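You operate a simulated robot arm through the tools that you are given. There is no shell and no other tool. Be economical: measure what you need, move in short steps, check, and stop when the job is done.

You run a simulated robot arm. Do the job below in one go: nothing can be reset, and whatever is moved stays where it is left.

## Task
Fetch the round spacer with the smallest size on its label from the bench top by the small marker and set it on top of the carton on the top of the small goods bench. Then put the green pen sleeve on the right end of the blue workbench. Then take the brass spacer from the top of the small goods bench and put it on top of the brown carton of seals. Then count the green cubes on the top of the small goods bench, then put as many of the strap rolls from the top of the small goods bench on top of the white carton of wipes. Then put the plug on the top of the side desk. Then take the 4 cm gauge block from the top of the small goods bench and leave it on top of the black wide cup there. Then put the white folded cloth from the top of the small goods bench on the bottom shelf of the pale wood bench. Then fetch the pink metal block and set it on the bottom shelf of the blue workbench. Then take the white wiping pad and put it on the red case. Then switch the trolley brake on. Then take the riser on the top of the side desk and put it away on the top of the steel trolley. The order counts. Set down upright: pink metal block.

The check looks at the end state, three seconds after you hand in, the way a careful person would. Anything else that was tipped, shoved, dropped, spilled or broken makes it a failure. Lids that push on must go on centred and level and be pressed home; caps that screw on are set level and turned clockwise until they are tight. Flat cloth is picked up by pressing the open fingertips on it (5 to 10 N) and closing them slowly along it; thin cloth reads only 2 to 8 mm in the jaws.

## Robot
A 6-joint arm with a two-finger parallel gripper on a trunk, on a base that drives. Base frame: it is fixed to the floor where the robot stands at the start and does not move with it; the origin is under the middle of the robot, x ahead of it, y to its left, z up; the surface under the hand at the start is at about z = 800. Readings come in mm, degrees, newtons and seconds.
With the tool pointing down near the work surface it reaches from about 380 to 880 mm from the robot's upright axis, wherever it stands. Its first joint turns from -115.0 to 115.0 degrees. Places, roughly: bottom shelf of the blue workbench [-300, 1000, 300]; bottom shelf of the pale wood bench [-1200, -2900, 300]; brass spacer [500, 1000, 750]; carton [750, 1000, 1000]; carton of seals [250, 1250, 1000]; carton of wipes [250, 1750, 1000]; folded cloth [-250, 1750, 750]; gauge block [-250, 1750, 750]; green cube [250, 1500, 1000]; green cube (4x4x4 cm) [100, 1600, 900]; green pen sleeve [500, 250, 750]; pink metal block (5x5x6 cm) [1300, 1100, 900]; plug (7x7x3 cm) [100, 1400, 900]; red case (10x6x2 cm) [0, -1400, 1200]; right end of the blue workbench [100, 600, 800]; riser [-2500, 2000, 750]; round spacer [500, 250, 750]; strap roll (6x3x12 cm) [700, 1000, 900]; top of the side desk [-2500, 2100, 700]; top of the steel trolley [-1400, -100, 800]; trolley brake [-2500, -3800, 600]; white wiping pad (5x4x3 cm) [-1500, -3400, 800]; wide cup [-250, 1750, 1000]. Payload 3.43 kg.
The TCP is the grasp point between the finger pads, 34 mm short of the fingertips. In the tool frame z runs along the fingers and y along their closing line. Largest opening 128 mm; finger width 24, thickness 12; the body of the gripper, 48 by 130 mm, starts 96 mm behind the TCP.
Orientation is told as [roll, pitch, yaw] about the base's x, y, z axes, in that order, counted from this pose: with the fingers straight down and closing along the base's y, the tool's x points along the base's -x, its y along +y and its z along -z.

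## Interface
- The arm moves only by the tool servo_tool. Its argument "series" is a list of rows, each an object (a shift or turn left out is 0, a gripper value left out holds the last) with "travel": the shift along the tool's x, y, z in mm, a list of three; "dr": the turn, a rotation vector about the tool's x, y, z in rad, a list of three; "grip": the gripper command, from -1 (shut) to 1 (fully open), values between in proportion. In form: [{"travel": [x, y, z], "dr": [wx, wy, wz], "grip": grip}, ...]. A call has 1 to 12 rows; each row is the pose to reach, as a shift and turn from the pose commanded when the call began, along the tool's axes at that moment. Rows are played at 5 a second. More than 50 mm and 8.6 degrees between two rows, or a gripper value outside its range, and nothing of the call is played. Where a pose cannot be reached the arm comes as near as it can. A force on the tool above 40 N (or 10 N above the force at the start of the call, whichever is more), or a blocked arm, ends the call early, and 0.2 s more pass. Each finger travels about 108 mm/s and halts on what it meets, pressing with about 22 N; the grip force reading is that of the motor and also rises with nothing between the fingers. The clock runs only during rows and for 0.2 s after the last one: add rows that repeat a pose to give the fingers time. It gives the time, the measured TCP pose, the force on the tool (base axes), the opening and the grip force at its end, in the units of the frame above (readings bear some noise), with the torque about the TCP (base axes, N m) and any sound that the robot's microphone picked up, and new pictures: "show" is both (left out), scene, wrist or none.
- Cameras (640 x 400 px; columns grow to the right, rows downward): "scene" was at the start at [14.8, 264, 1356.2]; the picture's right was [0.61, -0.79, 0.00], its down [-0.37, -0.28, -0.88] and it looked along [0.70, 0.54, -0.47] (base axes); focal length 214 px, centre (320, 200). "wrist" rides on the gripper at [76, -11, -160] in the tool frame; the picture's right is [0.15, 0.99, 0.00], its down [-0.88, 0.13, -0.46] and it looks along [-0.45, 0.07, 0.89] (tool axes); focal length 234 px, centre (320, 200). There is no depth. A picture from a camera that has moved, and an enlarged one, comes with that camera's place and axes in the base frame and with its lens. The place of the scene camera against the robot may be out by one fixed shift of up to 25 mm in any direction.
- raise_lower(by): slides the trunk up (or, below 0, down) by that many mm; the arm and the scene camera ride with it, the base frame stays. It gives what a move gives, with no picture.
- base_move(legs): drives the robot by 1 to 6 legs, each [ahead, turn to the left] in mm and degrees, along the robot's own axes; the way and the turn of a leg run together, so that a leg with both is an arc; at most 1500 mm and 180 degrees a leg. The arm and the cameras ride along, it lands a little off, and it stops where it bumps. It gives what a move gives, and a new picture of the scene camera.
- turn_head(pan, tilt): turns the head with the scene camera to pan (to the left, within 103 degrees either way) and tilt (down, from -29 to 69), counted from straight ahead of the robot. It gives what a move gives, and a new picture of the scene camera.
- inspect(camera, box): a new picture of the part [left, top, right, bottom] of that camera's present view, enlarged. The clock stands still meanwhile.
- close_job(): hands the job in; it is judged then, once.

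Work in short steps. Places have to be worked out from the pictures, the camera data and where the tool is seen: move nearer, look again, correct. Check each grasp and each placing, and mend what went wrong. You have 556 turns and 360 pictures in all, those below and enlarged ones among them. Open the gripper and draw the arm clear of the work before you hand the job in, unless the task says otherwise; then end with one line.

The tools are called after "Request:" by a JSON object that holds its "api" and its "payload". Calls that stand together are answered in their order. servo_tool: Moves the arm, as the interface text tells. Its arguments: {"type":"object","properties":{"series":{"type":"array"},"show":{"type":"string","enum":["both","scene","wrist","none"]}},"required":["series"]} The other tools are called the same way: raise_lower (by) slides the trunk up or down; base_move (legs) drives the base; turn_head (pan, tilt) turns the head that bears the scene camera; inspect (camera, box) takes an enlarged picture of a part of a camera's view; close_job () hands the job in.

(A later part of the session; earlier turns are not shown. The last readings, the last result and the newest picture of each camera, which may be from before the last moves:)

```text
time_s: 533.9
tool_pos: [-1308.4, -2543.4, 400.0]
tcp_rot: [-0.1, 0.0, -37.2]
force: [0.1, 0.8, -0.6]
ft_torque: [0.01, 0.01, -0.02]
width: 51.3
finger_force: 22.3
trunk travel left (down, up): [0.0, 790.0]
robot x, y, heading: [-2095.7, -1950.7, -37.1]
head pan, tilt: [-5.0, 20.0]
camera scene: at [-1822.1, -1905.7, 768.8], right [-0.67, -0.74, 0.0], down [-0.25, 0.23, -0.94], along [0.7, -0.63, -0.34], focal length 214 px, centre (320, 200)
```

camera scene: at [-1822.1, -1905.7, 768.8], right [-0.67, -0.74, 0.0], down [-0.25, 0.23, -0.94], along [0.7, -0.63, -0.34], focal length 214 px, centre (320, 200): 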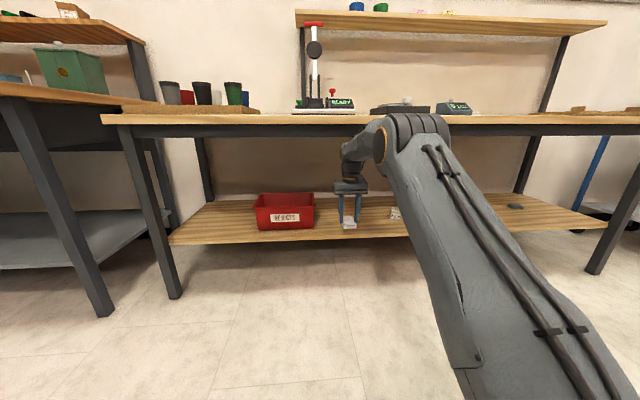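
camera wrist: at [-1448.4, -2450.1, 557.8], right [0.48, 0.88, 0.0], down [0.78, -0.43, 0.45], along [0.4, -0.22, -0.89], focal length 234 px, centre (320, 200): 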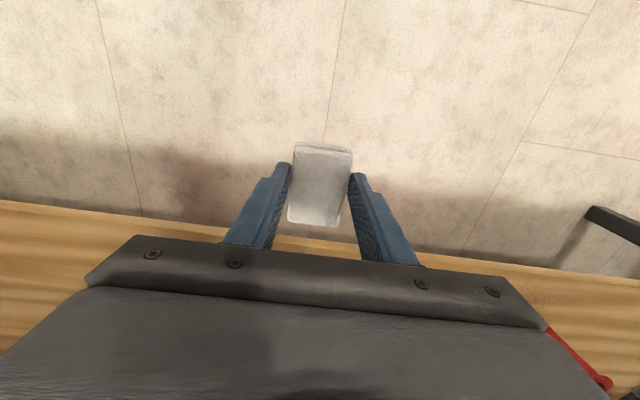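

Forearm is now low and flat enough. Drive in 90 mm.

Request:
{"api": "base_move", "payload": {"legs": [[90, 0]]}}

Request:
{"api": "inspect", "payload": {"camera": "scene", "box": [250, 90, 480, 260]}}

Request:
{"api": "inspect", "payload": {"camera": "wrist", "box": [0, 0, 640, 400]}}

```text
time_s: 535.0
tool_pos: [-1239.7, -2598.6, 394.8]
tcp_rot: [0.0, 0.3, -37.3]
force: [-0.9, -0.1, -0.2]
ft_torque: [-0.02, 0.02, -0.03]
width: 51.0
finger_force: 21.2
trunk travel left (down, up): [0.0, 790.0]
robot x, y, heading: [-2026.9, -2003.5, -37.0]
head pan, tilt: [-5.0, 20.0]
camera scene: at [-1749.9, -1960.8, 768.3], right [-0.67, -0.74, 0.0], down [-0.26, 0.23, -0.94], along [0.7, -0.63, -0.34], focal length 214 px, centre (320, 200)
```

scene: 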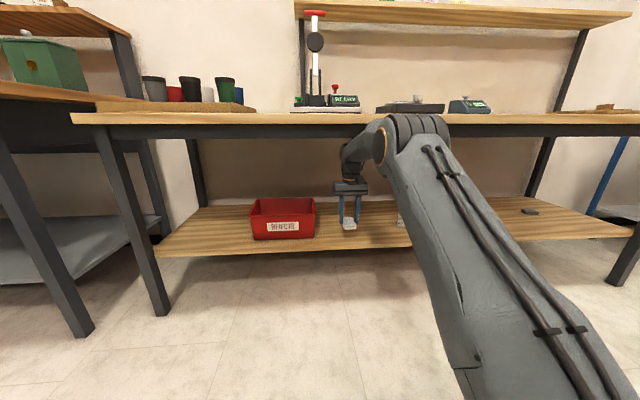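

```text
2.35 times, centred on (365, 175) of scene
camera zoom: at [-1749.9, -1960.8, 768.3], right [-0.67, -0.74, 0.0], down [-0.26, 0.23, -0.94], along [0.7, -0.63, -0.34], focal length 505 px, centre (214, 259)
```

zoom: 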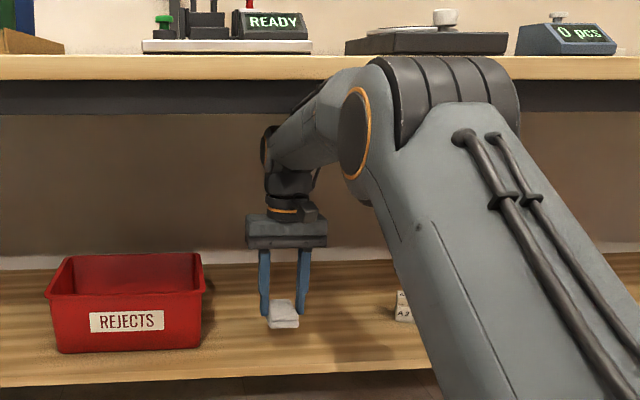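

```text
1.00 times, centred on (320, 200) of wrist (not enlarged: the box is as wide or as high as the picture)
camera zoom: at [-1305.6, -2561.1, 553.9], right [0.48, 0.88, 0.0], down [0.78, -0.43, 0.45], along [0.39, -0.22, -0.89], focal length 234 px, centre (320, 200)
```

zoom: 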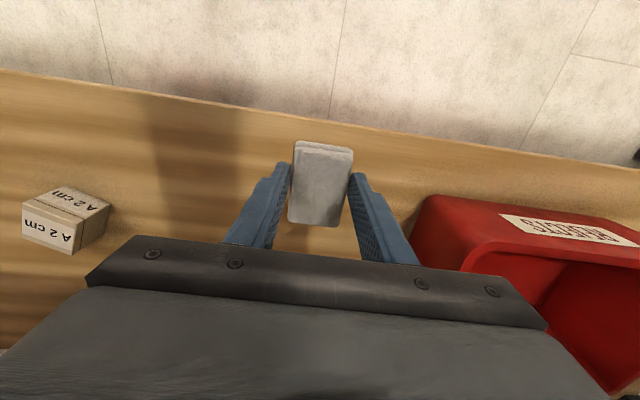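

TCP sagged ~5 mm, so the forearm may be brushing the apron. Lower the hand 30 mm and reach 20 mm further in.

Request:
{"api": "servo_tool", "payload": {"series": [{"travel": [0, 0, 15]}, {"travel": [0, 0, 30]}, {"travel": [-10, 0, 35]}, {"travel": [-22, 0, 40]}, {"travel": [-22, 0, 40]}], "show": "wrist"}}

```text
time_s: 536.2
tool_pos: [-1223.4, -2611.2, 354.8]
tcp_rot: [-0.1, 0.4, -37.3]
force: [0.3, -0.7, -0.7]
ft_torque: [0.03, 0.03, -0.01]
width: 51.0
finger_force: 22.2
trunk travel left (down, up): [0.0, 790.0]
robot x, y, heading: [-2023.6, -2000.5, -37.2]
head pan, tilt: [-5.0, 20.0]
camera wrist: at [-1289.2, -2574.2, 514.2], right [0.48, 0.88, 0.0], down [0.78, -0.43, 0.45], along [0.39, -0.22, -0.89], focal length 234 px, centre (320, 200)
```

wrist: 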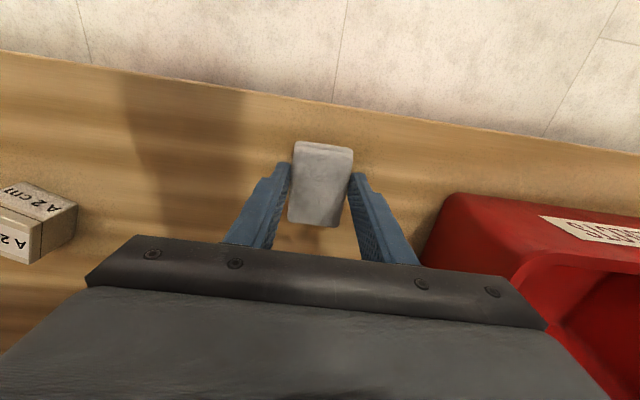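

Cloth is well inside the shelf's edge. Lower to contact.

Request:
{"api": "servo_tool", "payload": {"series": [{"travel": [0, 0, 8]}, {"travel": [0, 0, 12]}, {"travel": [0, 0, 16]}, {"travel": [0, 0, 16]}], "show": "none"}}

```text
time_s: 537.2
tool_pos: [-1223.3, -2611.7, 339.8]
tcp_rot: [-0.1, 0.4, -37.2]
force: [-0.1, -0.6, -0.8]
ft_torque: [-0.01, -0.01, -0.01]
width: 50.9
finger_force: 22.2
trunk travel left (down, up): [0.0, 790.0]
robot x, y, heading: [-2026.7, -2003.4, -37.1]
head pan, tilt: [-5.0, 20.0]
```

Request:
{"api": "servo_tool", "payload": {"series": [{"travel": [0, 0, 4]}, {"travel": [0, 0, 8]}, {"travel": [0, 0, 11]}, {"travel": [0, 0, 14]}, {"travel": [0, 0, 14]}], "show": "none"}}

Request:
{"api": "inspect", "payload": {"camera": "scene", "box": [300, 140, 420, 250]}}

```text
time_s: 538.4
tool_pos: [-1223.0, -2611.4, 328.1]
tcp_rot: [-0.2, 0.0, -37.3]
force: [-2.9, 2.0, 17.0]
ft_torque: [-0.17, -0.34, -0.01]
width: 51.0
finger_force: 21.4
trunk travel left (down, up): [0.0, 790.0]
robot x, y, heading: [-2022.9, -2004.1, -37.1]
head pan, tilt: [-5.0, 20.0]
```

```text
3.64 times, centred on (360, 195) of scene
camera zoom: at [-1751.1, -1959.9, 769.1], right [-0.67, -0.74, 0.0], down [-0.25, 0.23, -0.94], along [0.7, -0.63, -0.34], focal length 780 px, centre (174, 218)
```

zoom: 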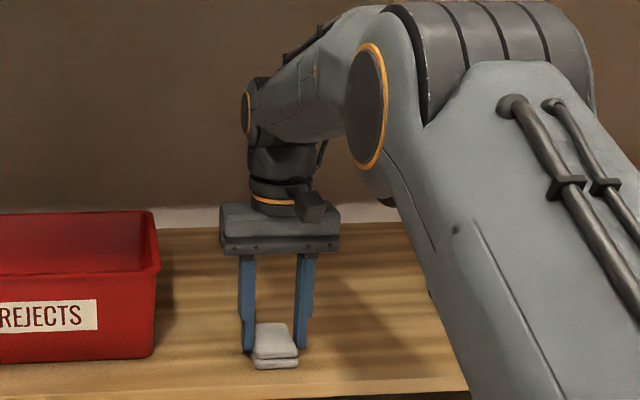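

Contact with the shelf. Release, rise, and back out.

Request:
{"api": "servo_tool", "payload": {"series": [{"travel": [0, 0, -1]}, {"travel": [0, 0, -1], "grip": 0}, {"travel": [0, 0, -1], "grip": 0.2}, {"travel": [0, 0, -1], "grip": 0.2}, {"travel": [0, 0, -25]}, {"travel": [0, 0, -55]}, {"travel": [0, 0, -60]}], "show": "wrist"}}

```text
time_s: 540.0
tool_pos: [-1222.6, -2611.6, 385.6]
tcp_rot: [-0.1, 0.4, -37.3]
force: [0.8, 0.8, -0.1]
ft_torque: [0.02, 0.02, 0.04]
width: 76.6
finger_force: 0.2
trunk travel left (down, up): [0.0, 790.0]
robot x, y, heading: [-2026.6, -2004.4, -37.2]
head pan, tilt: [-5.0, 20.0]
camera wrist: at [-1289.2, -2574.8, 545.6], right [0.48, 0.88, 0.0], down [0.78, -0.43, 0.45], along [0.39, -0.22, -0.89], focal length 234 px, centre (320, 200)
```

wrist: 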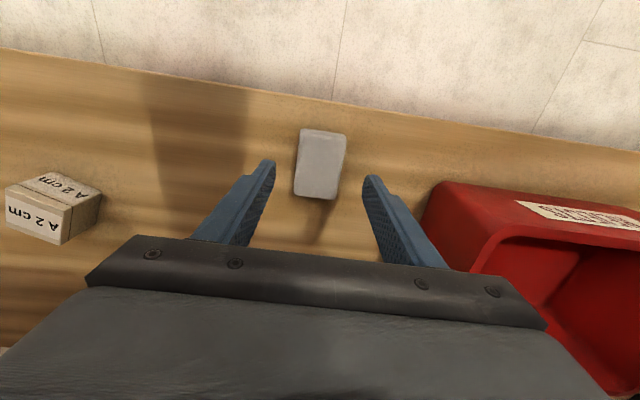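

Cloth lies on the shelf. Back out 300 mm, then fold the arm and raise the trunk.

Request:
{"api": "base_move", "payload": {"legs": [[-300, 0]]}}

Request:
{"api": "servo_tool", "payload": {"series": [{"travel": [40, 0, -20]}, {"travel": [80, 0, -45]}, {"travel": [120, 0, -70]}, {"travel": [160, 0, -95]}, {"travel": [200, 0, -120]}, {"travel": [240, 0, -145]}, {"travel": [280, 0, -170]}, {"travel": [320, 0, -195]}, {"travel": [360, 0, -220]}, {"travel": [400, 0, -245]}, {"travel": [435, 0, -270]}, {"travel": [435, 0, -270]}], "show": "none"}}

Request:
{"api": "raise_lower", "payload": {"by": 400}}

Request:
{"api": "raise_lower", "payload": {"by": 200}}

```text
time_s: 542.0
tool_pos: [-1462.2, -2437.7, 386.0]
tcp_rot: [-0.1, 0.5, -37.5]
force: [0.2, 0.1, -0.9]
ft_torque: [-0.03, 0.04, -0.02]
width: 76.8
finger_force: 0.0
trunk travel left (down, up): [0.0, 790.0]
robot x, y, heading: [-2258.2, -1820.7, -37.4]
head pan, tilt: [-5.0, 20.0]
camera scene: at [-1985.7, -1782.9, 768.8], right [-0.67, -0.74, 0.0], down [-0.25, 0.23, -0.94], along [0.69, -0.63, -0.34], focal length 214 px, centre (320, 200)
```

scene: 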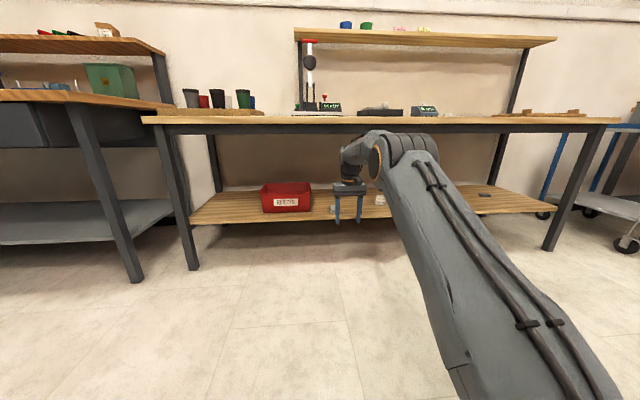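

```text
time_s: 544.6
tool_pos: [-1805.4, -2171.8, 660.4]
tcp_rot: [-0.1, 0.4, -37.6]
force: [-0.1, -0.4, -0.3]
ft_torque: [0.01, -0.03, 0.03]
width: 76.7
finger_force: 0.0
trunk travel left (down, up): [0.0, 790.0]
robot x, y, heading: [-2261.6, -1823.8, -37.4]
head pan, tilt: [-5.0, 20.0]
```

```text
time_s: 548.4
tool_pos: [-1804.8, -2173.0, 1058.2]
tcp_rot: [-0.1, 0.4, -37.6]
force: [-0.5, -0.5, -0.1]
ft_torque: [-0.04, -0.01, 0.0]
width: 76.8
finger_force: 0.2
trunk travel left (down, up): [-400.0, 390.0]
robot x, y, heading: [-2261.5, -1822.7, -37.4]
head pan, tilt: [-5.0, 20.0]
```

```text
time_s: 550.6
tool_pos: [-1804.5, -2173.1, 1259.5]
tcp_rot: [-0.1, 0.3, -37.5]
force: [-0.5, 0.0, 0.9]
ft_torque: [0.01, -0.02, -0.01]
width: 76.8
finger_force: 0.1
trunk travel left (down, up): [-600.0, 190.0]
robot x, y, heading: [-2260.2, -1824.8, -37.5]
head pan, tilt: [-5.0, 20.0]
```

Check the camera/robot geometry after raising (the trunk seemed to lean earlier).

Request:
{"api": "turn_head", "payload": {"pan": 0, "tilt": 30}}

```text
time_s: 551.3
tool_pos: [-1805.3, -2172.9, 1258.9]
tcp_rot: [-0.2, 0.3, -37.6]
force: [0.1, -0.3, 0.3]
ft_torque: [0.0, 0.0, 0.03]
width: 77.1
finger_force: 0.1
trunk travel left (down, up): [-600.0, 190.0]
robot x, y, heading: [-2259.6, -1823.2, -37.3]
head pan, tilt: [0.0, 30.0]
camera scene: at [-2115.2, -1673.6, 1352.8], right [-0.61, -0.79, 0.0], down [-0.4, 0.3, -0.87], along [0.69, -0.53, -0.5], focal length 214 px, centre (320, 200)
```

scene: 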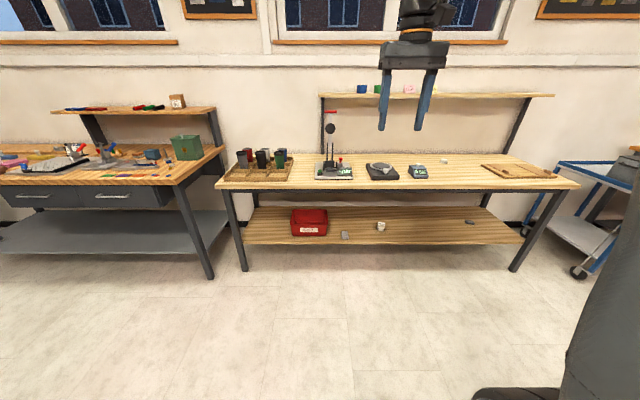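

Cloth is on the shelf. Tuck the arm and drive back toward the goods bench for the pink block.

Request:
{"api": "servo_tool", "payload": {"series": [{"travel": [40, 0, -10]}, {"travel": [80, 0, -20]}, {"travel": [120, 0, -30]}, {"travel": [140, 0, -40]}, {"travel": [140, 0, -40]}], "show": "none"}}

Request:
{"api": "base_move", "payload": {"legs": [[460, 0], [0, 90], [1400, 0], [1310, 0], [0, 90]]}}

```text
time_s: 552.5
tool_pos: [-1913.4, -2086.8, 1301.0]
tcp_rot: [-0.2, 0.3, -37.7]
force: [0.1, -0.9, -0.3]
ft_torque: [0.03, 0.0, 0.0]
width: 76.7
finger_force: 0.1
trunk travel left (down, up): [-600.0, 190.0]
robot x, y, heading: [-2259.2, -1822.1, -37.3]
head pan, tilt: [0.0, 30.0]
```

```text
time_s: 575.6
tool_pos: [-657.6, 303.0, 1300.0]
tcp_rot: [-0.1, 0.4, 144.9]
force: [-0.7, 0.2, 0.1]
ft_torque: [0.01, 0.02, 0.0]
width: 76.7
finger_force: 0.1
trunk travel left (down, up): [-600.0, 190.0]
robot x, y, heading: [-300.2, 50.6, 144.9]
head pan, tilt: [0.0, 30.0]
camera scene: at [-431.3, -75.2, 1352.8], right [0.57, 0.82, 0.0], down [0.41, -0.29, -0.87], along [-0.71, 0.5, -0.5], focal length 214 px, centre (320, 200)
```

scene: 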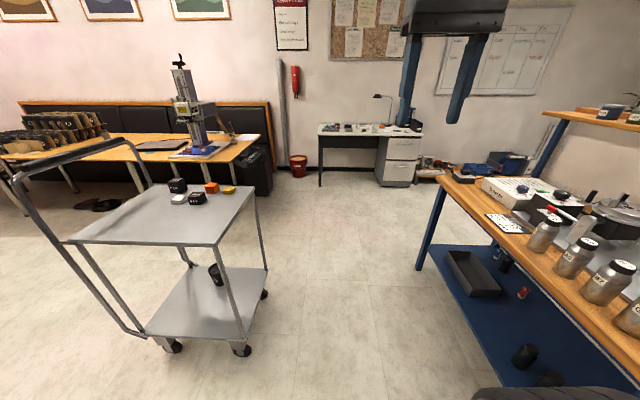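

Request:
{"api": "base_move", "payload": {"legs": [[0, -2.7], [900, 0], [810, 0], [0, -89.1], [1200, 0], [1180, 0]]}}

```text
time_s: 599.8
tool_pos: [62.8, 3336.5, 1300.5]
tcp_rot: [-0.2, 0.3, 52.0]
force: [-0.1, 0.5, -0.1]
ft_torque: [-0.01, -0.02, -0.01]
width: 76.8
finger_force: 0.0
trunk travel left (down, up): [-600.0, 190.0]
robot x, y, heading: [-204.5, 2994.4, 52.0]
head pan, tilt: [0.0, 30.0]
camera scene: at [-335.5, 3147.8, 1352.8], right [0.79, -0.61, 0.0], down [-0.31, -0.39, -0.87], along [0.53, 0.68, -0.5], focal length 214 px, centre (320, 200)
```

scene: 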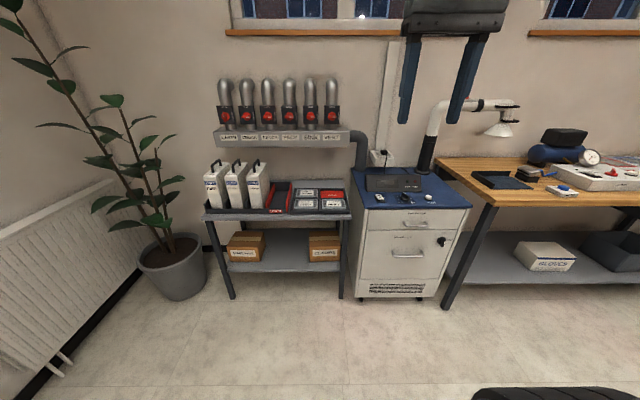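

Request:
{"api": "base_move", "payload": {"legs": [[0, -88.9], [1100, 0], [1060, 0], [0, -90]]}}

Request:
{"api": "turn_head", "payload": {"pan": 10, "tilt": 45}}

```text
time_s: 618.1
tool_pos: [1261.6, 1380.8, 1300.1]
tcp_rot: [-0.2, 0.3, -127.3]
force: [-0.2, 0.0, 0.4]
ft_torque: [0.0, -0.01, 0.02]
width: 76.7
finger_force: 0.1
trunk travel left (down, up): [-600.0, 190.0]
robot x, y, heading: [1524.3, 1730.8, -126.8]
head pan, tilt: [0.0, 30.0]
camera scene: at [1663.5, 1601.4, 1352.8], right [-0.8, 0.6, 0.0], down [0.3, 0.4, -0.87], along [-0.52, -0.69, -0.5], focal length 214 px, centre (320, 200)
```

scene: 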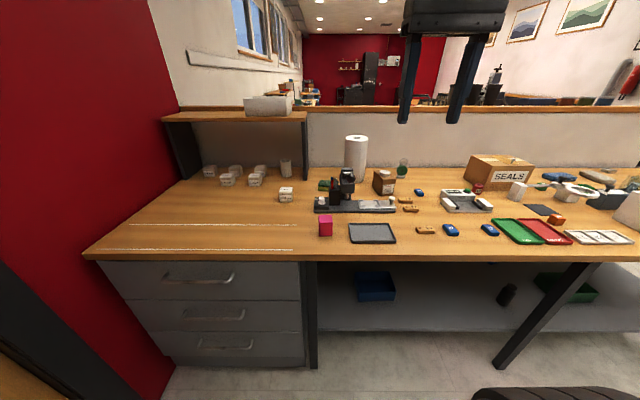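

```text
time_s: 618.8
tool_pos: [1261.9, 1381.0, 1300.1]
tcp_rot: [-0.2, 0.3, -127.4]
force: [0.2, 0.9, 0.1]
ft_torque: [0.02, -0.01, 0.0]
width: 77.1
finger_force: 0.1
trunk travel left (down, up): [-600.0, 190.0]
robot x, y, heading: [1521.7, 1726.3, -127.1]
head pan, tilt: [10.0, 45.0]
camera scene: at [1681.0, 1601.1, 1330.2], right [-0.89, 0.46, 0.0], down [0.32, 0.63, -0.71], along [-0.32, -0.63, -0.71], focal length 214 px, centre (320, 200)
```

scene: 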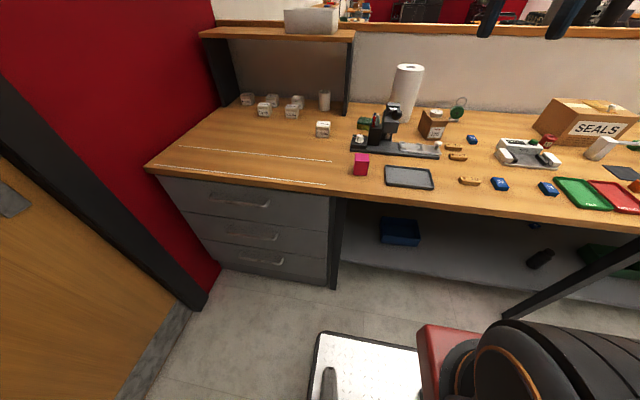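

Pink block at ~(1289,1133), reachable from here. Move above it.

Request:
{"api": "servo_tool", "payload": {"series": [{"travel": [-30, 28, 0], "grip": 0.55}, {"travel": [-60, 57, 0]}, {"travel": [-90, 86, 10]}, {"travel": [-120, 114, 30]}, {"travel": [-150, 143, 55]}, {"travel": [-181, 168, 75]}, {"travel": [-181, 172, 120]}, {"travel": [-181, 172, 165]}, {"travel": [-181, 172, 200]}, {"travel": [-181, 172, 200]}], "show": "wrist"}}

```text
time_s: 621.0
tool_pos: [1289.7, 1134.0, 1098.8]
tcp_rot: [-0.1, 0.3, -127.3]
force: [0.0, 0.1, -1.0]
ft_torque: [-0.01, -0.02, 0.0]
width: 99.5
finger_force: 0.1
trunk travel left (down, up): [-600.0, 190.0]
robot x, y, heading: [1521.2, 1731.0, -127.1]
head pan, tilt: [10.0, 45.0]
camera wrist: at [1325.7, 1201.2, 1257.9], right [0.88, -0.48, 0.0], down [-0.43, -0.78, 0.45], along [-0.22, -0.39, -0.89], focal length 234 px, centre (320, 200)
```

wrist: 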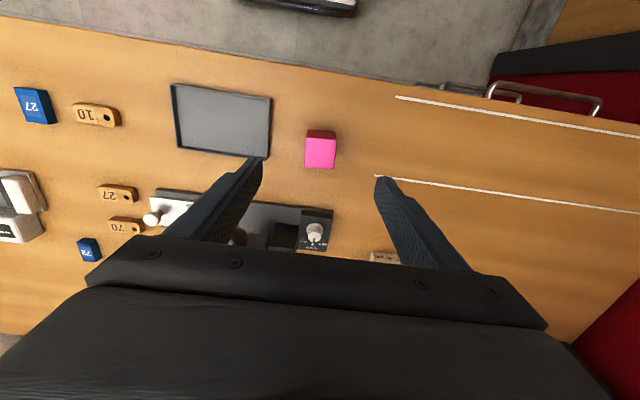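

Request:
{"api": "servo_tool", "payload": {"series": [{"travel": [-10, -1, 45], "dr": [0, 0, -0.07]}, {"travel": [-10, -1, 90], "dr": [0, 0, -0.07]}, {"travel": [-10, -1, 130], "dr": [0, 0, -0.07]}, {"travel": [-10, -1, 150], "dr": [0, 0, -0.07]}, {"travel": [-10, -1, 150], "dr": [0, 0, -0.07]}], "show": "wrist"}}

```text
time_s: 622.2
tool_pos: [1283.4, 1125.4, 949.6]
tcp_rot: [0.0, 0.3, -123.3]
force: [0.2, 0.7, -0.2]
ft_torque: [-0.03, -0.01, 0.01]
width: 99.0
finger_force: 0.1
trunk travel left (down, up): [-600.0, 190.0]
robot x, y, heading: [1522.7, 1727.0, -126.8]
head pan, tilt: [10.0, 45.0]
camera wrist: at [1314.7, 1195.5, 1108.1], right [0.91, -0.42, 0.0], down [-0.38, -0.81, 0.45], along [-0.19, -0.41, -0.89], focal length 234 px, centre (320, 200)
```

wrist: 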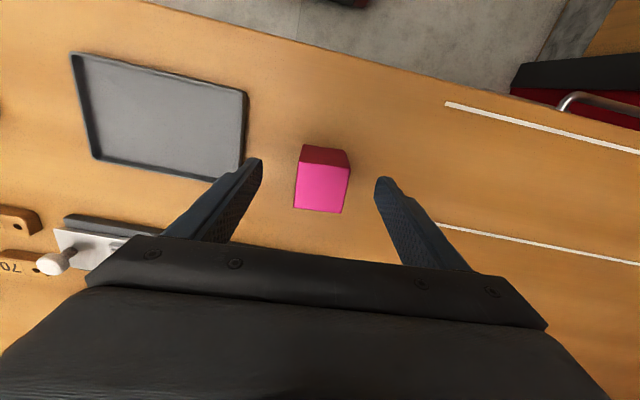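

Narrow the jaws a little to clear the tray, descend 35 mm and close.

Request:
{"api": "servo_tool", "payload": {"series": [{"travel": [0, 0, 0], "grip": 0.3}, {"travel": [0, 0, 15]}, {"travel": [0, 0, 30]}, {"travel": [0, 0, 34]}, {"travel": [0, 0, 34], "grip": 0}, {"travel": [0, 0, 34], "grip": -0.4}, {"travel": [0, 0, 34], "grip": -1}, {"travel": [0, 0, 34], "grip": -1}], "show": "wrist"}}

```text
time_s: 624.0
tool_pos: [1282.8, 1126.9, 915.0]
tcp_rot: [-0.1, 0.3, -123.3]
force: [0.3, -0.7, 0.3]
ft_torque: [-0.13, 0.04, 0.02]
width: 45.8
finger_force: 21.4
trunk travel left (down, up): [-600.0, 190.0]
robot x, y, heading: [1519.7, 1730.0, -126.9]
head pan, tilt: [10.0, 45.0]
camera wrist: at [1314.5, 1195.6, 1074.7], right [0.91, -0.42, 0.0], down [-0.38, -0.81, 0.45], along [-0.19, -0.41, -0.89], focal length 234 px, centre (320, 200)
```

wrist: 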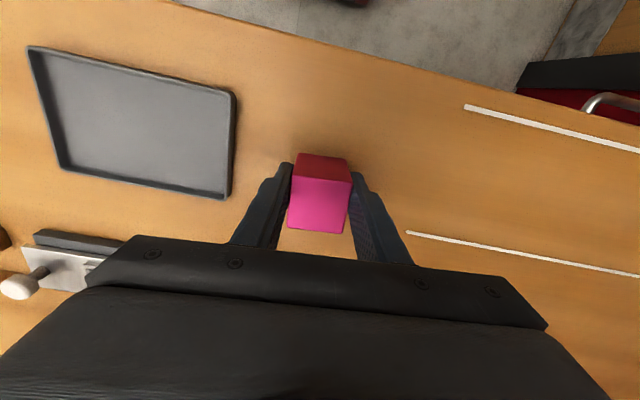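

Gripped. Lift and retract.

Request:
{"api": "servo_tool", "payload": {"series": [{"travel": [0, 0, -45]}, {"travel": [0, 0, -90]}, {"travel": [0, 0, -135]}, {"travel": [0, 0, -180]}, {"travel": [0, 0, -225]}, {"travel": [30, -22, -250]}, {"travel": [62, -46, -270]}, {"travel": [94, -72, -290], "dr": [0, 0, 0.03]}, {"travel": [126, -98, -310], "dr": [0, 0, 0.07]}, {"travel": [158, -124, -330], "dr": [0, 0, 0.07]}, {"travel": [190, -148, -350], "dr": [0, 0, 0.07]}, {"travel": [205, -158, -380], "dr": [0, 0, 0.07]}], "show": "wrist"}}

```text
time_s: 626.6
tool_pos: [1260.8, 1384.2, 1295.1]
tcp_rot: [-0.1, 0.3, -127.3]
force: [-0.1, -0.6, -3.9]
ft_torque: [0.04, -0.05, -0.01]
width: 45.9
finger_force: 22.1
trunk travel left (down, up): [-600.0, 190.0]
robot x, y, heading: [1521.6, 1728.7, -127.3]
head pan, tilt: [10.0, 45.0]
camera wrist: at [1298.1, 1449.4, 1454.8], right [0.88, -0.48, 0.0], down [-0.43, -0.78, 0.45], along [-0.22, -0.39, -0.89], focal length 234 px, centre (320, 200)
```

wrist: 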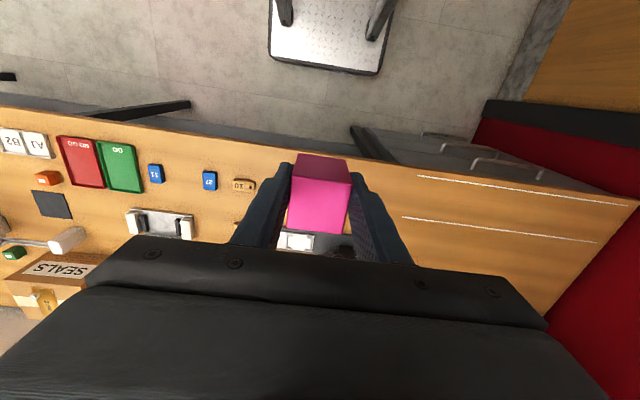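

Block held. Drive back around to the front of the blue workbench to study its bottom shelf.

Request:
{"api": "base_move", "payload": {"legs": [[0, -89.7], [1100, 0], [1040, 0], [0, 90], [1200, 0], [1180, 0]]}}

```text
time_s: 656.3
tool_pos: [-1859.7, 667.8, 1295.3]
tcp_rot: [-0.1, 0.3, -126.2]
force: [0.2, 0.6, -3.4]
ft_torque: [0.02, -0.02, -0.02]
width: 45.5
finger_force: 21.8
trunk travel left (down, up): [-600.0, 190.0]
robot x, y, heading: [-1605.6, 1016.9, -126.0]
head pan, tilt: [10.0, 45.0]
camera scene: at [-1443.5, 893.9, 1330.2], right [-0.9, 0.44, 0.0], down [0.31, 0.64, -0.71], along [-0.31, -0.64, -0.71], focal length 214 px, centre (320, 200)
```

scene: 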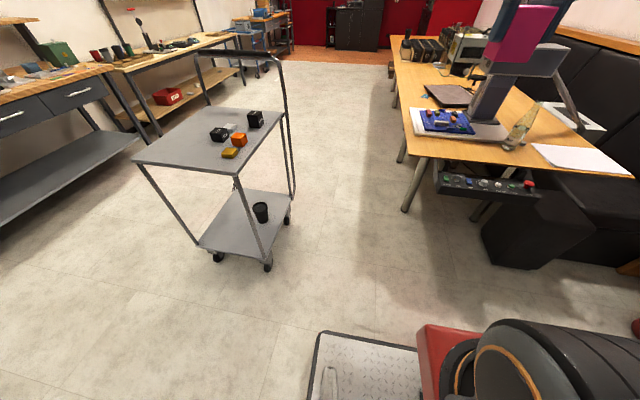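

Now view the shelf from here: turn to heading -37 and look left.

Request:
{"api": "base_move", "payload": {"legs": [[0, 89], [850, 0]]}}

Request:
{"api": "turn_head", "payload": {"pan": 85, "tilt": 40}}

```text
time_s: 664.6
tool_pos: [-567.6, 258.3, 1295.5]
tcp_rot: [0.0, 0.5, -36.2]
force: [0.4, 0.4, -3.6]
ft_torque: [0.03, 0.04, 0.01]
width: 45.5
finger_force: 22.1
trunk travel left (down, up): [-600.0, 190.0]
robot x, y, heading: [-920.1, 514.2, -36.1]
head pan, tilt: [10.0, 45.0]
camera scene: at [-777.0, 684.8, 1330.2], right [-0.44, -0.9, 0.0], down [-0.64, 0.31, -0.71], along [0.64, -0.31, -0.71], focal length 214 px, centre (320, 200)
```

scene: 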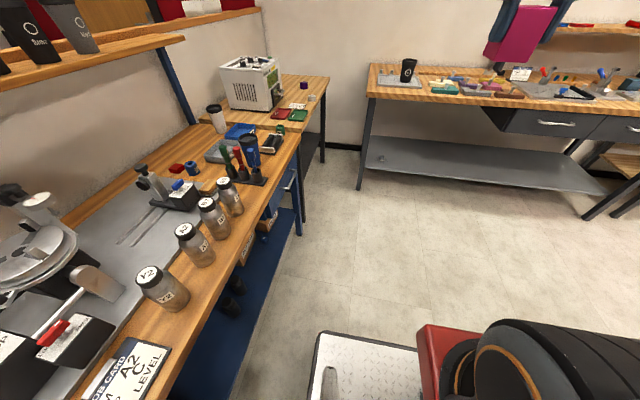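

```text
time_s: 666.1
tool_pos: [-566.2, 259.8, 1297.0]
tcp_rot: [-0.1, 0.3, -36.3]
force: [-0.3, -0.1, -3.3]
ft_torque: [0.03, 0.03, -0.01]
width: 45.5
finger_force: 21.9
trunk travel left (down, up): [-600.0, 190.0]
robot x, y, heading: [-918.4, 514.5, -36.0]
head pan, tilt: [85.0, 40.0]
camera scene: at [-794.1, 784.6, 1337.4], right [0.75, -0.66, 0.0], down [-0.42, -0.48, -0.77], along [0.5, 0.58, -0.64], focal length 214 px, centre (320, 200)
```

scene: 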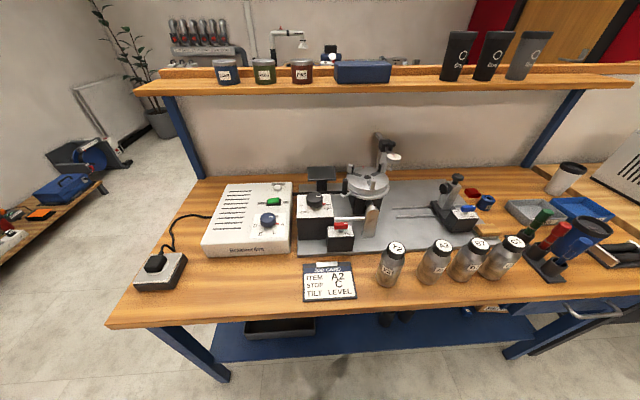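

Turn to face the bench, back off 200 mm, and lower the trunk partly to look beneath.

Request:
{"api": "base_move", "payload": {"legs": [[0, 89], [-200, 0]]}}

Request:
{"api": "turn_head", "payload": {"pan": -5, "tilt": 20}}

Request:
{"api": "raise_lower", "payload": {"by": -400}}

Request:
{"api": "turn_head", "payload": {"pan": -10, "tilt": 25}}

```text
time_s: 671.5
tool_pos: [-779.9, 700.4, 1294.8]
tcp_rot: [-0.1, 0.4, 52.7]
force: [-0.7, -0.6, -3.6]
ft_torque: [-0.03, 0.04, 0.0]
width: 45.6
finger_force: 22.3
trunk travel left (down, up): [-600.0, 190.0]
robot x, y, heading: [-1040.6, 351.6, 53.1]
head pan, tilt: [85.0, 40.0]
camera scene: at [-1292.7, 492.0, 1337.4], right [0.67, 0.74, 0.0], down [0.48, -0.43, -0.77], along [-0.57, 0.51, -0.64], focal length 214 px, centre (320, 200)
```

scene: 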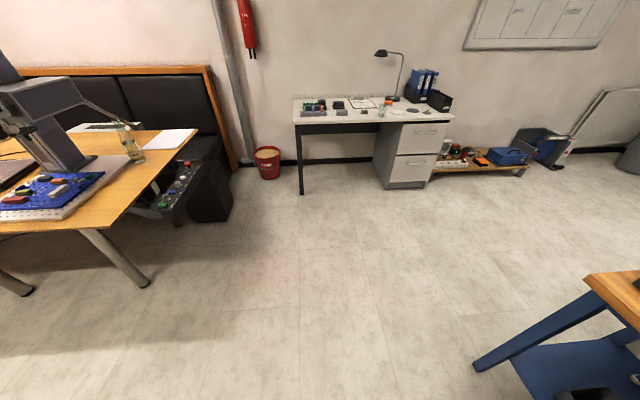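

```text
time_s: 673.1
tool_pos: [-780.7, 700.7, 1295.1]
tcp_rot: [-0.1, 0.4, 52.8]
force: [0.0, 0.1, -2.6]
ft_torque: [-0.02, 0.01, -0.01]
width: 45.7
finger_force: 22.2
trunk travel left (down, up): [-600.0, 190.0]
robot x, y, heading: [-1041.4, 354.5, 52.9]
head pan, tilt: [-5.0, 20.0]
camera scene: at [-1167.3, 504.2, 1368.8], right [0.74, -0.67, 0.0], down [-0.23, -0.25, -0.94], along [0.63, 0.7, -0.34], focal length 214 px, centre (320, 200)
```

scene: 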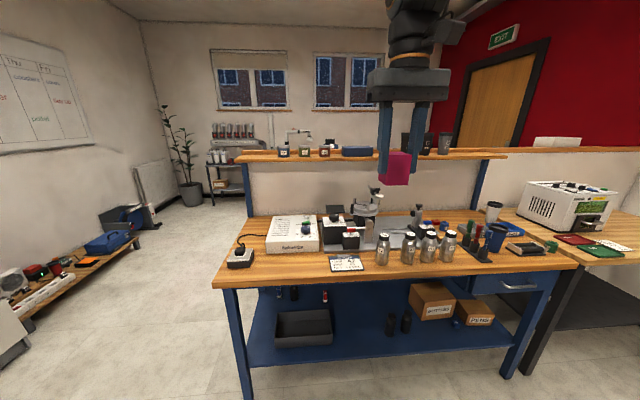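

```text
time_s: 676.9
tool_pos: [-745.9, 744.4, 894.8]
tcp_rot: [-0.1, 0.5, 52.7]
force: [-0.2, 0.8, -3.3]
ft_torque: [0.0, 0.02, -0.03]
width: 45.6
finger_force: 21.7
trunk travel left (down, up): [-200.0, 590.0]
robot x, y, heading: [-1037.4, 352.8, 52.8]
head pan, tilt: [-5.0, 20.0]
```

```text
time_s: 677.6
tool_pos: [-747.3, 745.5, 894.8]
tcp_rot: [-0.1, 0.5, 52.8]
force: [-0.4, -0.1, -3.5]
ft_torque: [-0.02, 0.02, -0.02]
width: 45.5
finger_force: 21.8
trunk travel left (down, up): [-200.0, 590.0]
robot x, y, heading: [-1040.0, 353.4, 52.7]
head pan, tilt: [-10.0, 25.0]
camera scene: at [-1095.2, 586.7, 960.8], right [0.68, -0.73, 0.0], down [-0.31, -0.29, -0.91], along [0.66, 0.62, -0.42], focal length 214 px, centre (320, 200)
```

scene: 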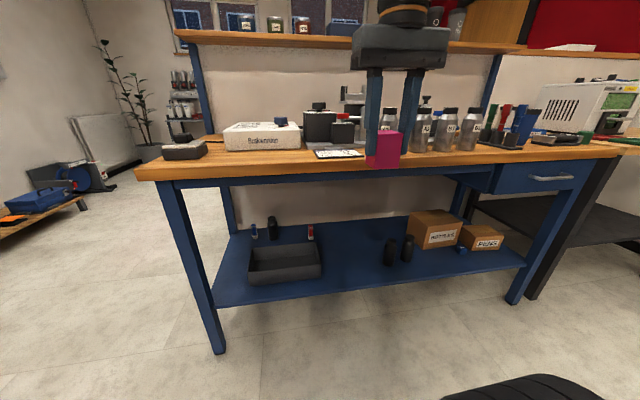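

Free spot at shelf centre (~(-459,986), z≈260). The steel trolley restricts backing here, so I move to u≈-500 and will reach in diagonally.

Request:
{"api": "base_move", "payload": {"legs": [[90, 0], [0, -90], [545, 0], [0, 90], [-110, 0]]}}

```text
time_s: 689.8
tool_pos: [-318.5, 403.3, 895.5]
tcp_rot: [-0.1, 0.5, 51.9]
force: [-0.3, 0.3, -4.4]
ft_torque: [-0.07, 0.03, -0.02]
width: 45.7
finger_force: 22.8
trunk travel left (down, up): [-200.0, 590.0]
robot x, y, heading: [-624.0, 13.0, 52.1]
head pan, tilt: [-10.0, 25.0]
camera scene: at [-670.6, 250.7, 960.7], right [0.67, -0.74, 0.0], down [-0.31, -0.28, -0.91], along [0.67, 0.61, -0.42], focal length 214 px, centre (320, 200)
```

scene: 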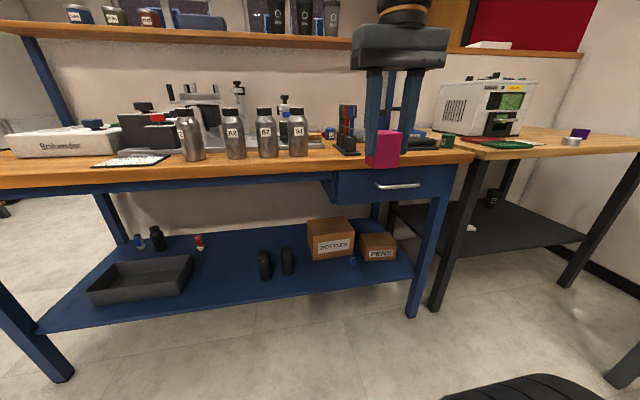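

Lower the trunk fully, keeping the arm in front of the bench.

Request:
{"api": "raise_lower", "payload": {"by": -200}}

```text
time_s: 692.0
tool_pos: [-286.7, 446.9, 695.9]
tcp_rot: [-0.1, 0.5, 51.8]
force: [-0.5, -1.0, -3.2]
ft_torque: [0.0, 0.02, -0.01]
width: 45.8
finger_force: 22.1
trunk travel left (down, up): [0.0, 790.0]
robot x, y, heading: [-617.5, 15.4, 52.0]
head pan, tilt: [-10.0, 25.0]
```

Request:
{"api": "servo_tool", "payload": {"series": [{"travel": [-4, 38, 20]}, {"travel": [-8, 76, 42]}, {"travel": [-12, 114, 64]}, {"travel": [-16, 152, 86]}, {"travel": [-20, 190, 108]}, {"travel": [-24, 228, 130]}, {"travel": [-28, 266, 152]}, {"travel": [-30, 302, 176]}, {"travel": [-30, 302, 176]}], "show": "scene"}}

```text
time_s: 694.0
tool_pos: [-504.8, 654.2, 517.7]
tcp_rot: [-0.1, 0.7, 51.8]
force: [1.1, -0.1, -2.4]
ft_torque: [-0.03, 0.03, -0.01]
width: 45.7
finger_force: 21.6
trunk travel left (down, up): [0.0, 790.0]
robot x, y, heading: [-617.4, 17.1, 52.1]
head pan, tilt: [-10.0, 25.0]
camera scene: at [-636.4, 294.6, 760.7], right [0.67, -0.74, 0.0], down [-0.31, -0.28, -0.91], along [0.67, 0.61, -0.42], focal length 214 px, centre (320, 200)
```

scene: 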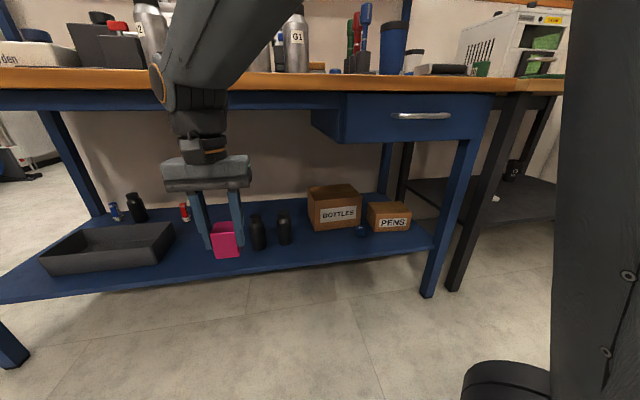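

Now extend under the bench diagonally toward the spot, at block-bottom height ≈ 300.

Request:
{"api": "servo_tool", "payload": {"series": [{"travel": [-25, 14, 33]}, {"travel": [-50, 28, 66]}, {"travel": [-75, 42, 99]}, {"travel": [-100, 56, 132]}, {"travel": [-130, 72, 160]}, {"travel": [-160, 88, 173]}, {"travel": [-190, 104, 173]}, {"travel": [-190, 104, 173]}], "show": "both"}}

```text
time_s: 695.8
tool_pos: [-468.4, 867.5, 341.8]
tcp_rot: [-0.1, 0.7, 51.8]
force: [-0.6, 0.5, -3.8]
ft_torque: [0.0, 0.02, 0.01]
width: 45.6
finger_force: 22.0
trunk travel left (down, up): [0.0, 790.0]
robot x, y, heading: [-622.5, 16.1, 52.3]
head pan, tilt: [-10.0, 25.0]
camera scene: at [-636.4, 294.6, 760.7], right [0.67, -0.74, 0.0], down [-0.31, -0.28, -0.91], along [0.67, 0.61, -0.42], focal length 214 px, centre (320, 200)
camera wrist: at [-505.4, 802.7, 502.2], right [-0.87, 0.5, 0.0], down [0.44, 0.78, 0.45], along [0.22, 0.39, -0.9], focal length 234 px, centre (320, 200)
```

scene: 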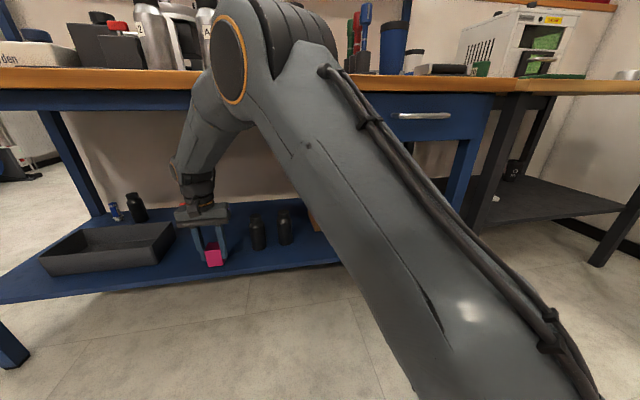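
wrist: 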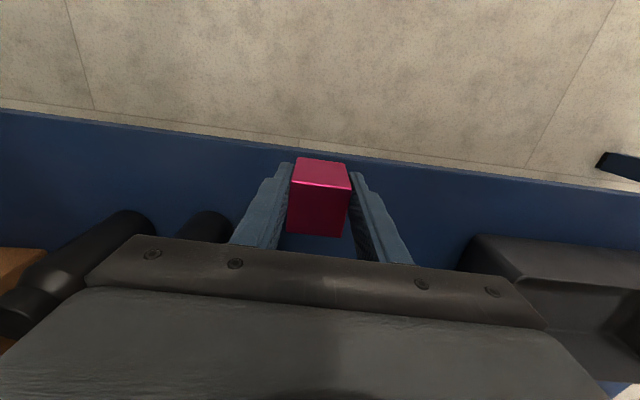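

Continue the last 100 mm inward.

Request:
{"api": "servo_tool", "payload": {"series": [{"travel": [-15, 20, 0]}, {"travel": [-35, 40, 0]}, {"travel": [-60, 55, 0]}, {"travel": [-85, 55, 0]}, {"travel": [-100, 55, 0]}, {"travel": [-100, 55, 0]}], "show": "both"}}

```text
time_s: 697.2
tool_pos: [-450.3, 979.6, 342.9]
tcp_rot: [-0.1, 0.6, 51.8]
force: [0.0, 0.3, -2.9]
ft_torque: [-0.05, 0.02, -0.01]
width: 45.7
finger_force: 22.3
trunk travel left (down, up): [0.0, 790.0]
robot x, y, heading: [-618.7, 16.0, 51.7]
head pan, tilt: [-10.0, 25.0]
camera scene: at [-636.4, 294.7, 760.7], right [0.67, -0.74, 0.0], down [-0.31, -0.28, -0.91], along [0.67, 0.61, -0.42], focal length 214 px, centre (320, 200)
camera wrist: at [-488.2, 915.6, 501.7], right [-0.87, 0.5, 0.0], down [0.44, 0.78, 0.45], along [0.22, 0.39, -0.9], focal length 234 px, centre (320, 200)
```

scene: 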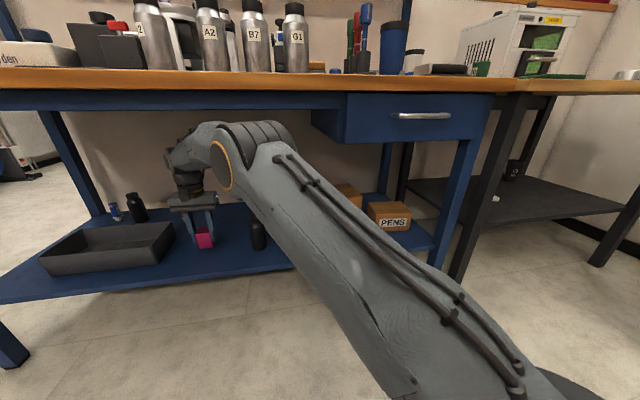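
wrist: 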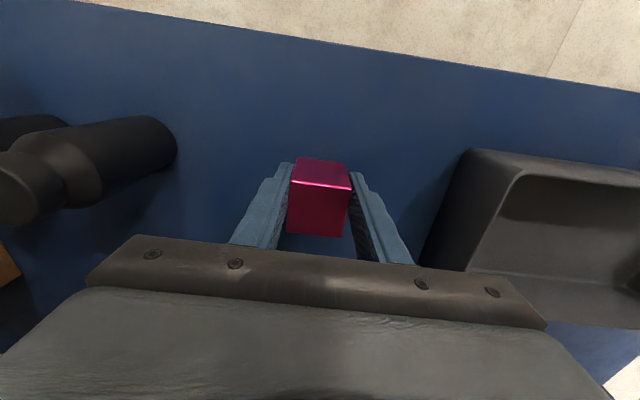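

Well positioned. Lower to contact with the shelf.

Request:
{"api": "servo_tool", "payload": {"series": [{"travel": [0, 0, 12]}, {"travel": [0, 0, 22]}, {"travel": [0, 0, 30]}, {"travel": [0, 0, 34]}, {"travel": [0, 0, 34]}], "show": "none"}}

```text
time_s: 698.4
tool_pos: [-451.0, 980.1, 314.5]
tcp_rot: [0.1, 0.3, 51.8]
force: [-0.3, -2.6, 36.1]
ft_torque: [0.1, 0.08, -0.01]
width: 45.6
finger_force: 22.0
trunk travel left (down, up): [0.0, 790.0]
robot x, y, heading: [-617.9, 13.6, 52.0]
head pan, tilt: [-10.0, 25.0]
```

Request:
{"api": "servo_tool", "payload": {"series": [{"travel": [0, 0, -3]}, {"travel": [0, 0, -3]}], "show": "none"}}

```text
time_s: 699.0
tool_pos: [-452.2, 980.8, 313.8]
tcp_rot: [0.2, 0.4, 51.8]
force: [0.3, 10.6, 25.0]
ft_torque: [1.35, 0.03, -0.03]
width: 45.9
finger_force: 21.8
trunk travel left (down, up): [0.0, 790.0]
robot x, y, heading: [-619.9, 15.9, 51.8]
head pan, tilt: [-10.0, 25.0]
```

Request:
{"api": "servo_tool", "payload": {"series": [{"travel": [0, 0, -4]}, {"travel": [0, 0, -4]}], "show": "both"}}

```text
time_s: 699.6
tool_pos: [-451.1, 977.9, 314.1]
tcp_rot: [-0.3, 0.9, 51.8]
force: [0.5, 0.4, -3.7]
ft_torque: [-0.04, 0.04, 0.01]
width: 45.9
finger_force: 21.9
trunk travel left (down, up): [0.0, 790.0]
robot x, y, heading: [-618.6, 17.8, 52.0]
head pan, tilt: [-10.0, 25.0]
camera scene: at [-636.4, 294.7, 760.5], right [0.67, -0.74, 0.0], down [-0.31, -0.28, -0.91], along [0.67, 0.61, -0.42], focal length 214 px, centre (320, 200)
camera wrist: at [-488.8, 914.4, 473.4], right [-0.87, 0.5, 0.0], down [0.44, 0.78, 0.44], along [0.22, 0.38, -0.9], focal length 234 px, centre (320, 200)
```

scene: 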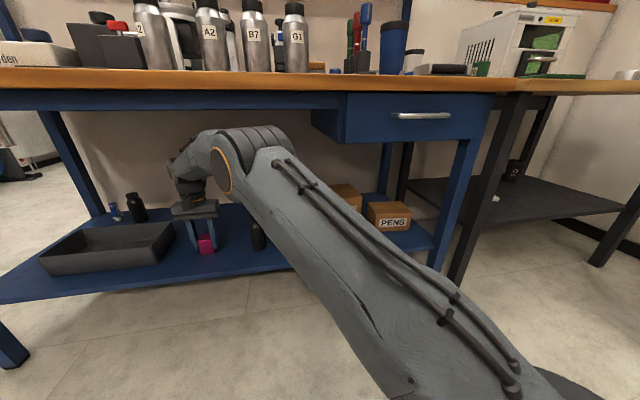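
wrist: 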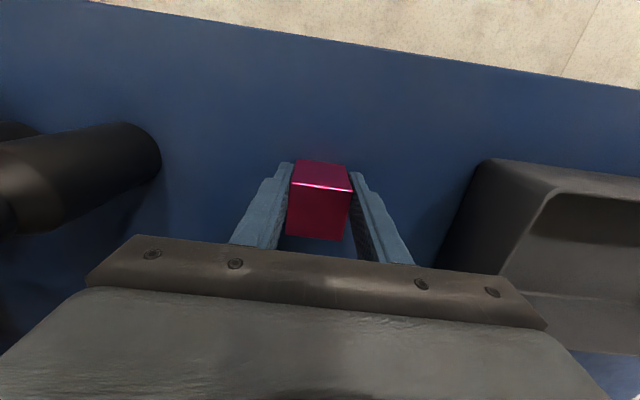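

Free again; lower 2 mm to touch and release.

Request:
{"api": "servo_tool", "payload": {"series": [{"travel": [0, 0, 1]}, {"travel": [0, 0, 2]}, {"travel": [0, 0, 2]}, {"travel": [0, 0, 2]}], "show": "none"}}

```text
time_s: 700.6
tool_pos: [-451.9, 978.7, 312.2]
tcp_rot: [0.0, 0.6, 51.8]
force: [-0.3, -0.3, -3.6]
ft_torque: [-0.06, 0.02, -0.02]
width: 46.0
finger_force: 21.7
trunk travel left (down, up): [0.0, 790.0]
robot x, y, heading: [-621.2, 16.5, 52.2]
head pan, tilt: [-10.0, 25.0]
```

Request:
{"api": "servo_tool", "payload": {"series": [{"travel": [0, 0, 1]}, {"travel": [0, 0, 2]}, {"travel": [0, 0, 2]}, {"travel": [0, 0, 2]}], "show": "none"}}

```text
time_s: 701.6
tool_pos: [-451.6, 979.0, 312.1]
tcp_rot: [-0.1, 0.5, 51.8]
force: [0.8, -1.2, 7.3]
ft_torque: [-0.17, 0.07, 0.01]
width: 45.8
finger_force: 22.0
trunk travel left (down, up): [0.0, 790.0]
robot x, y, heading: [-620.3, 13.7, 52.1]
head pan, tilt: [-10.0, 25.0]
```

Contact (7 N). Release, then rise.

Request:
{"api": "servo_tool", "payload": {"series": [{"travel": [0, 0, 0], "grip": -0.15}, {"travel": [0, 0, 0], "grip": 0}, {"travel": [0, 0, 0], "grip": 0.1}, {"travel": [0, 0, 0], "grip": 0.1}, {"travel": [0, 0, -20]}, {"travel": [0, 0, -45]}, {"travel": [0, 0, -60]}, {"travel": [0, 0, -60]}], "show": "wrist"}}

```text
time_s: 703.4
tool_pos: [-452.0, 981.5, 371.4]
tcp_rot: [0.1, 0.7, 51.8]
force: [-0.2, 0.3, 0.4]
ft_torque: [-0.01, -0.03, -0.02]
width: 70.4
finger_force: 0.0
trunk travel left (down, up): [0.0, 790.0]
robot x, y, heading: [-623.6, 19.0, 52.0]
head pan, tilt: [-10.0, 25.0]
camera wrist: at [-489.2, 916.5, 531.3], right [-0.87, 0.5, 0.0], down [0.44, 0.78, 0.45], along [0.22, 0.39, -0.9], focal length 234 px, centre (320, 200)
```

wrist: 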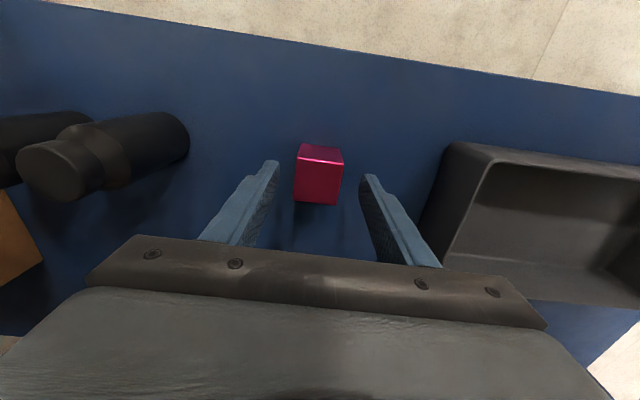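

Pink block stands upright on the shelf. Withdraw straight back, then sideways.

Request:
{"api": "servo_tool", "payload": {"series": [{"travel": [30, 0, 0]}, {"travel": [60, 0, 0]}, {"travel": [90, 0, 0]}, {"travel": [120, -20, 0]}, {"travel": [150, -40, 0]}, {"travel": [190, -60, -10]}, {"travel": [225, -85, -20]}, {"travel": [260, -110, -40]}, {"travel": [290, -140, -70]}, {"travel": [315, -170, -100]}, {"travel": [335, -205, -125]}, {"travel": [345, -240, -155]}], "show": "scene"}}

```text
refused: row 9 steps farther than a row can; nothing moved
```

Request:
{"api": "servo_tool", "payload": {"series": [{"travel": [30, 0, 0]}, {"travel": [60, 0, 0]}, {"travel": [90, 0, 0]}, {"travel": [120, -20, 0]}, {"travel": [150, -40, 0]}, {"travel": [185, -60, -10]}, {"travel": [220, -80, -20]}, {"travel": [250, -105, -40]}, {"travel": [275, -130, -70]}, {"travel": [295, -160, -100]}, {"travel": [310, -190, -130]}, {"travel": [320, -215, -165]}], "show": "scene"}}

```text
time_s: 706.0
tool_pos: [-479.4, 598.1, 540.8]
tcp_rot: [-0.1, 0.7, 51.8]
force: [0.4, -0.2, -0.7]
ft_torque: [-0.02, 0.01, -0.05]
width: 70.7
finger_force: 0.0
trunk travel left (down, up): [0.0, 790.0]
robot x, y, heading: [-620.3, 15.6, 51.8]
head pan, tilt: [-10.0, 25.0]
camera scene: at [-636.4, 294.6, 760.7], right [0.67, -0.74, 0.0], down [-0.31, -0.28, -0.91], along [0.67, 0.61, -0.42], focal length 214 px, centre (320, 200)
```

scene: 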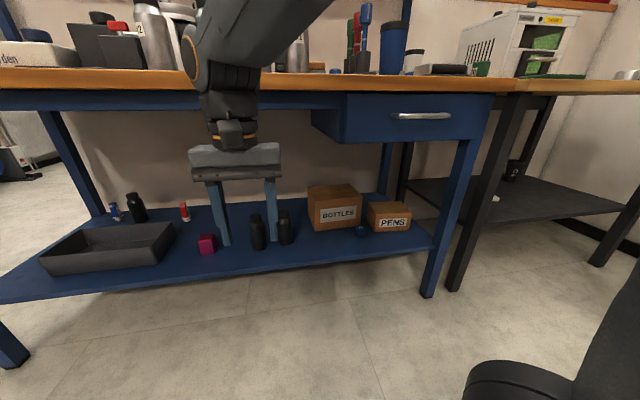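

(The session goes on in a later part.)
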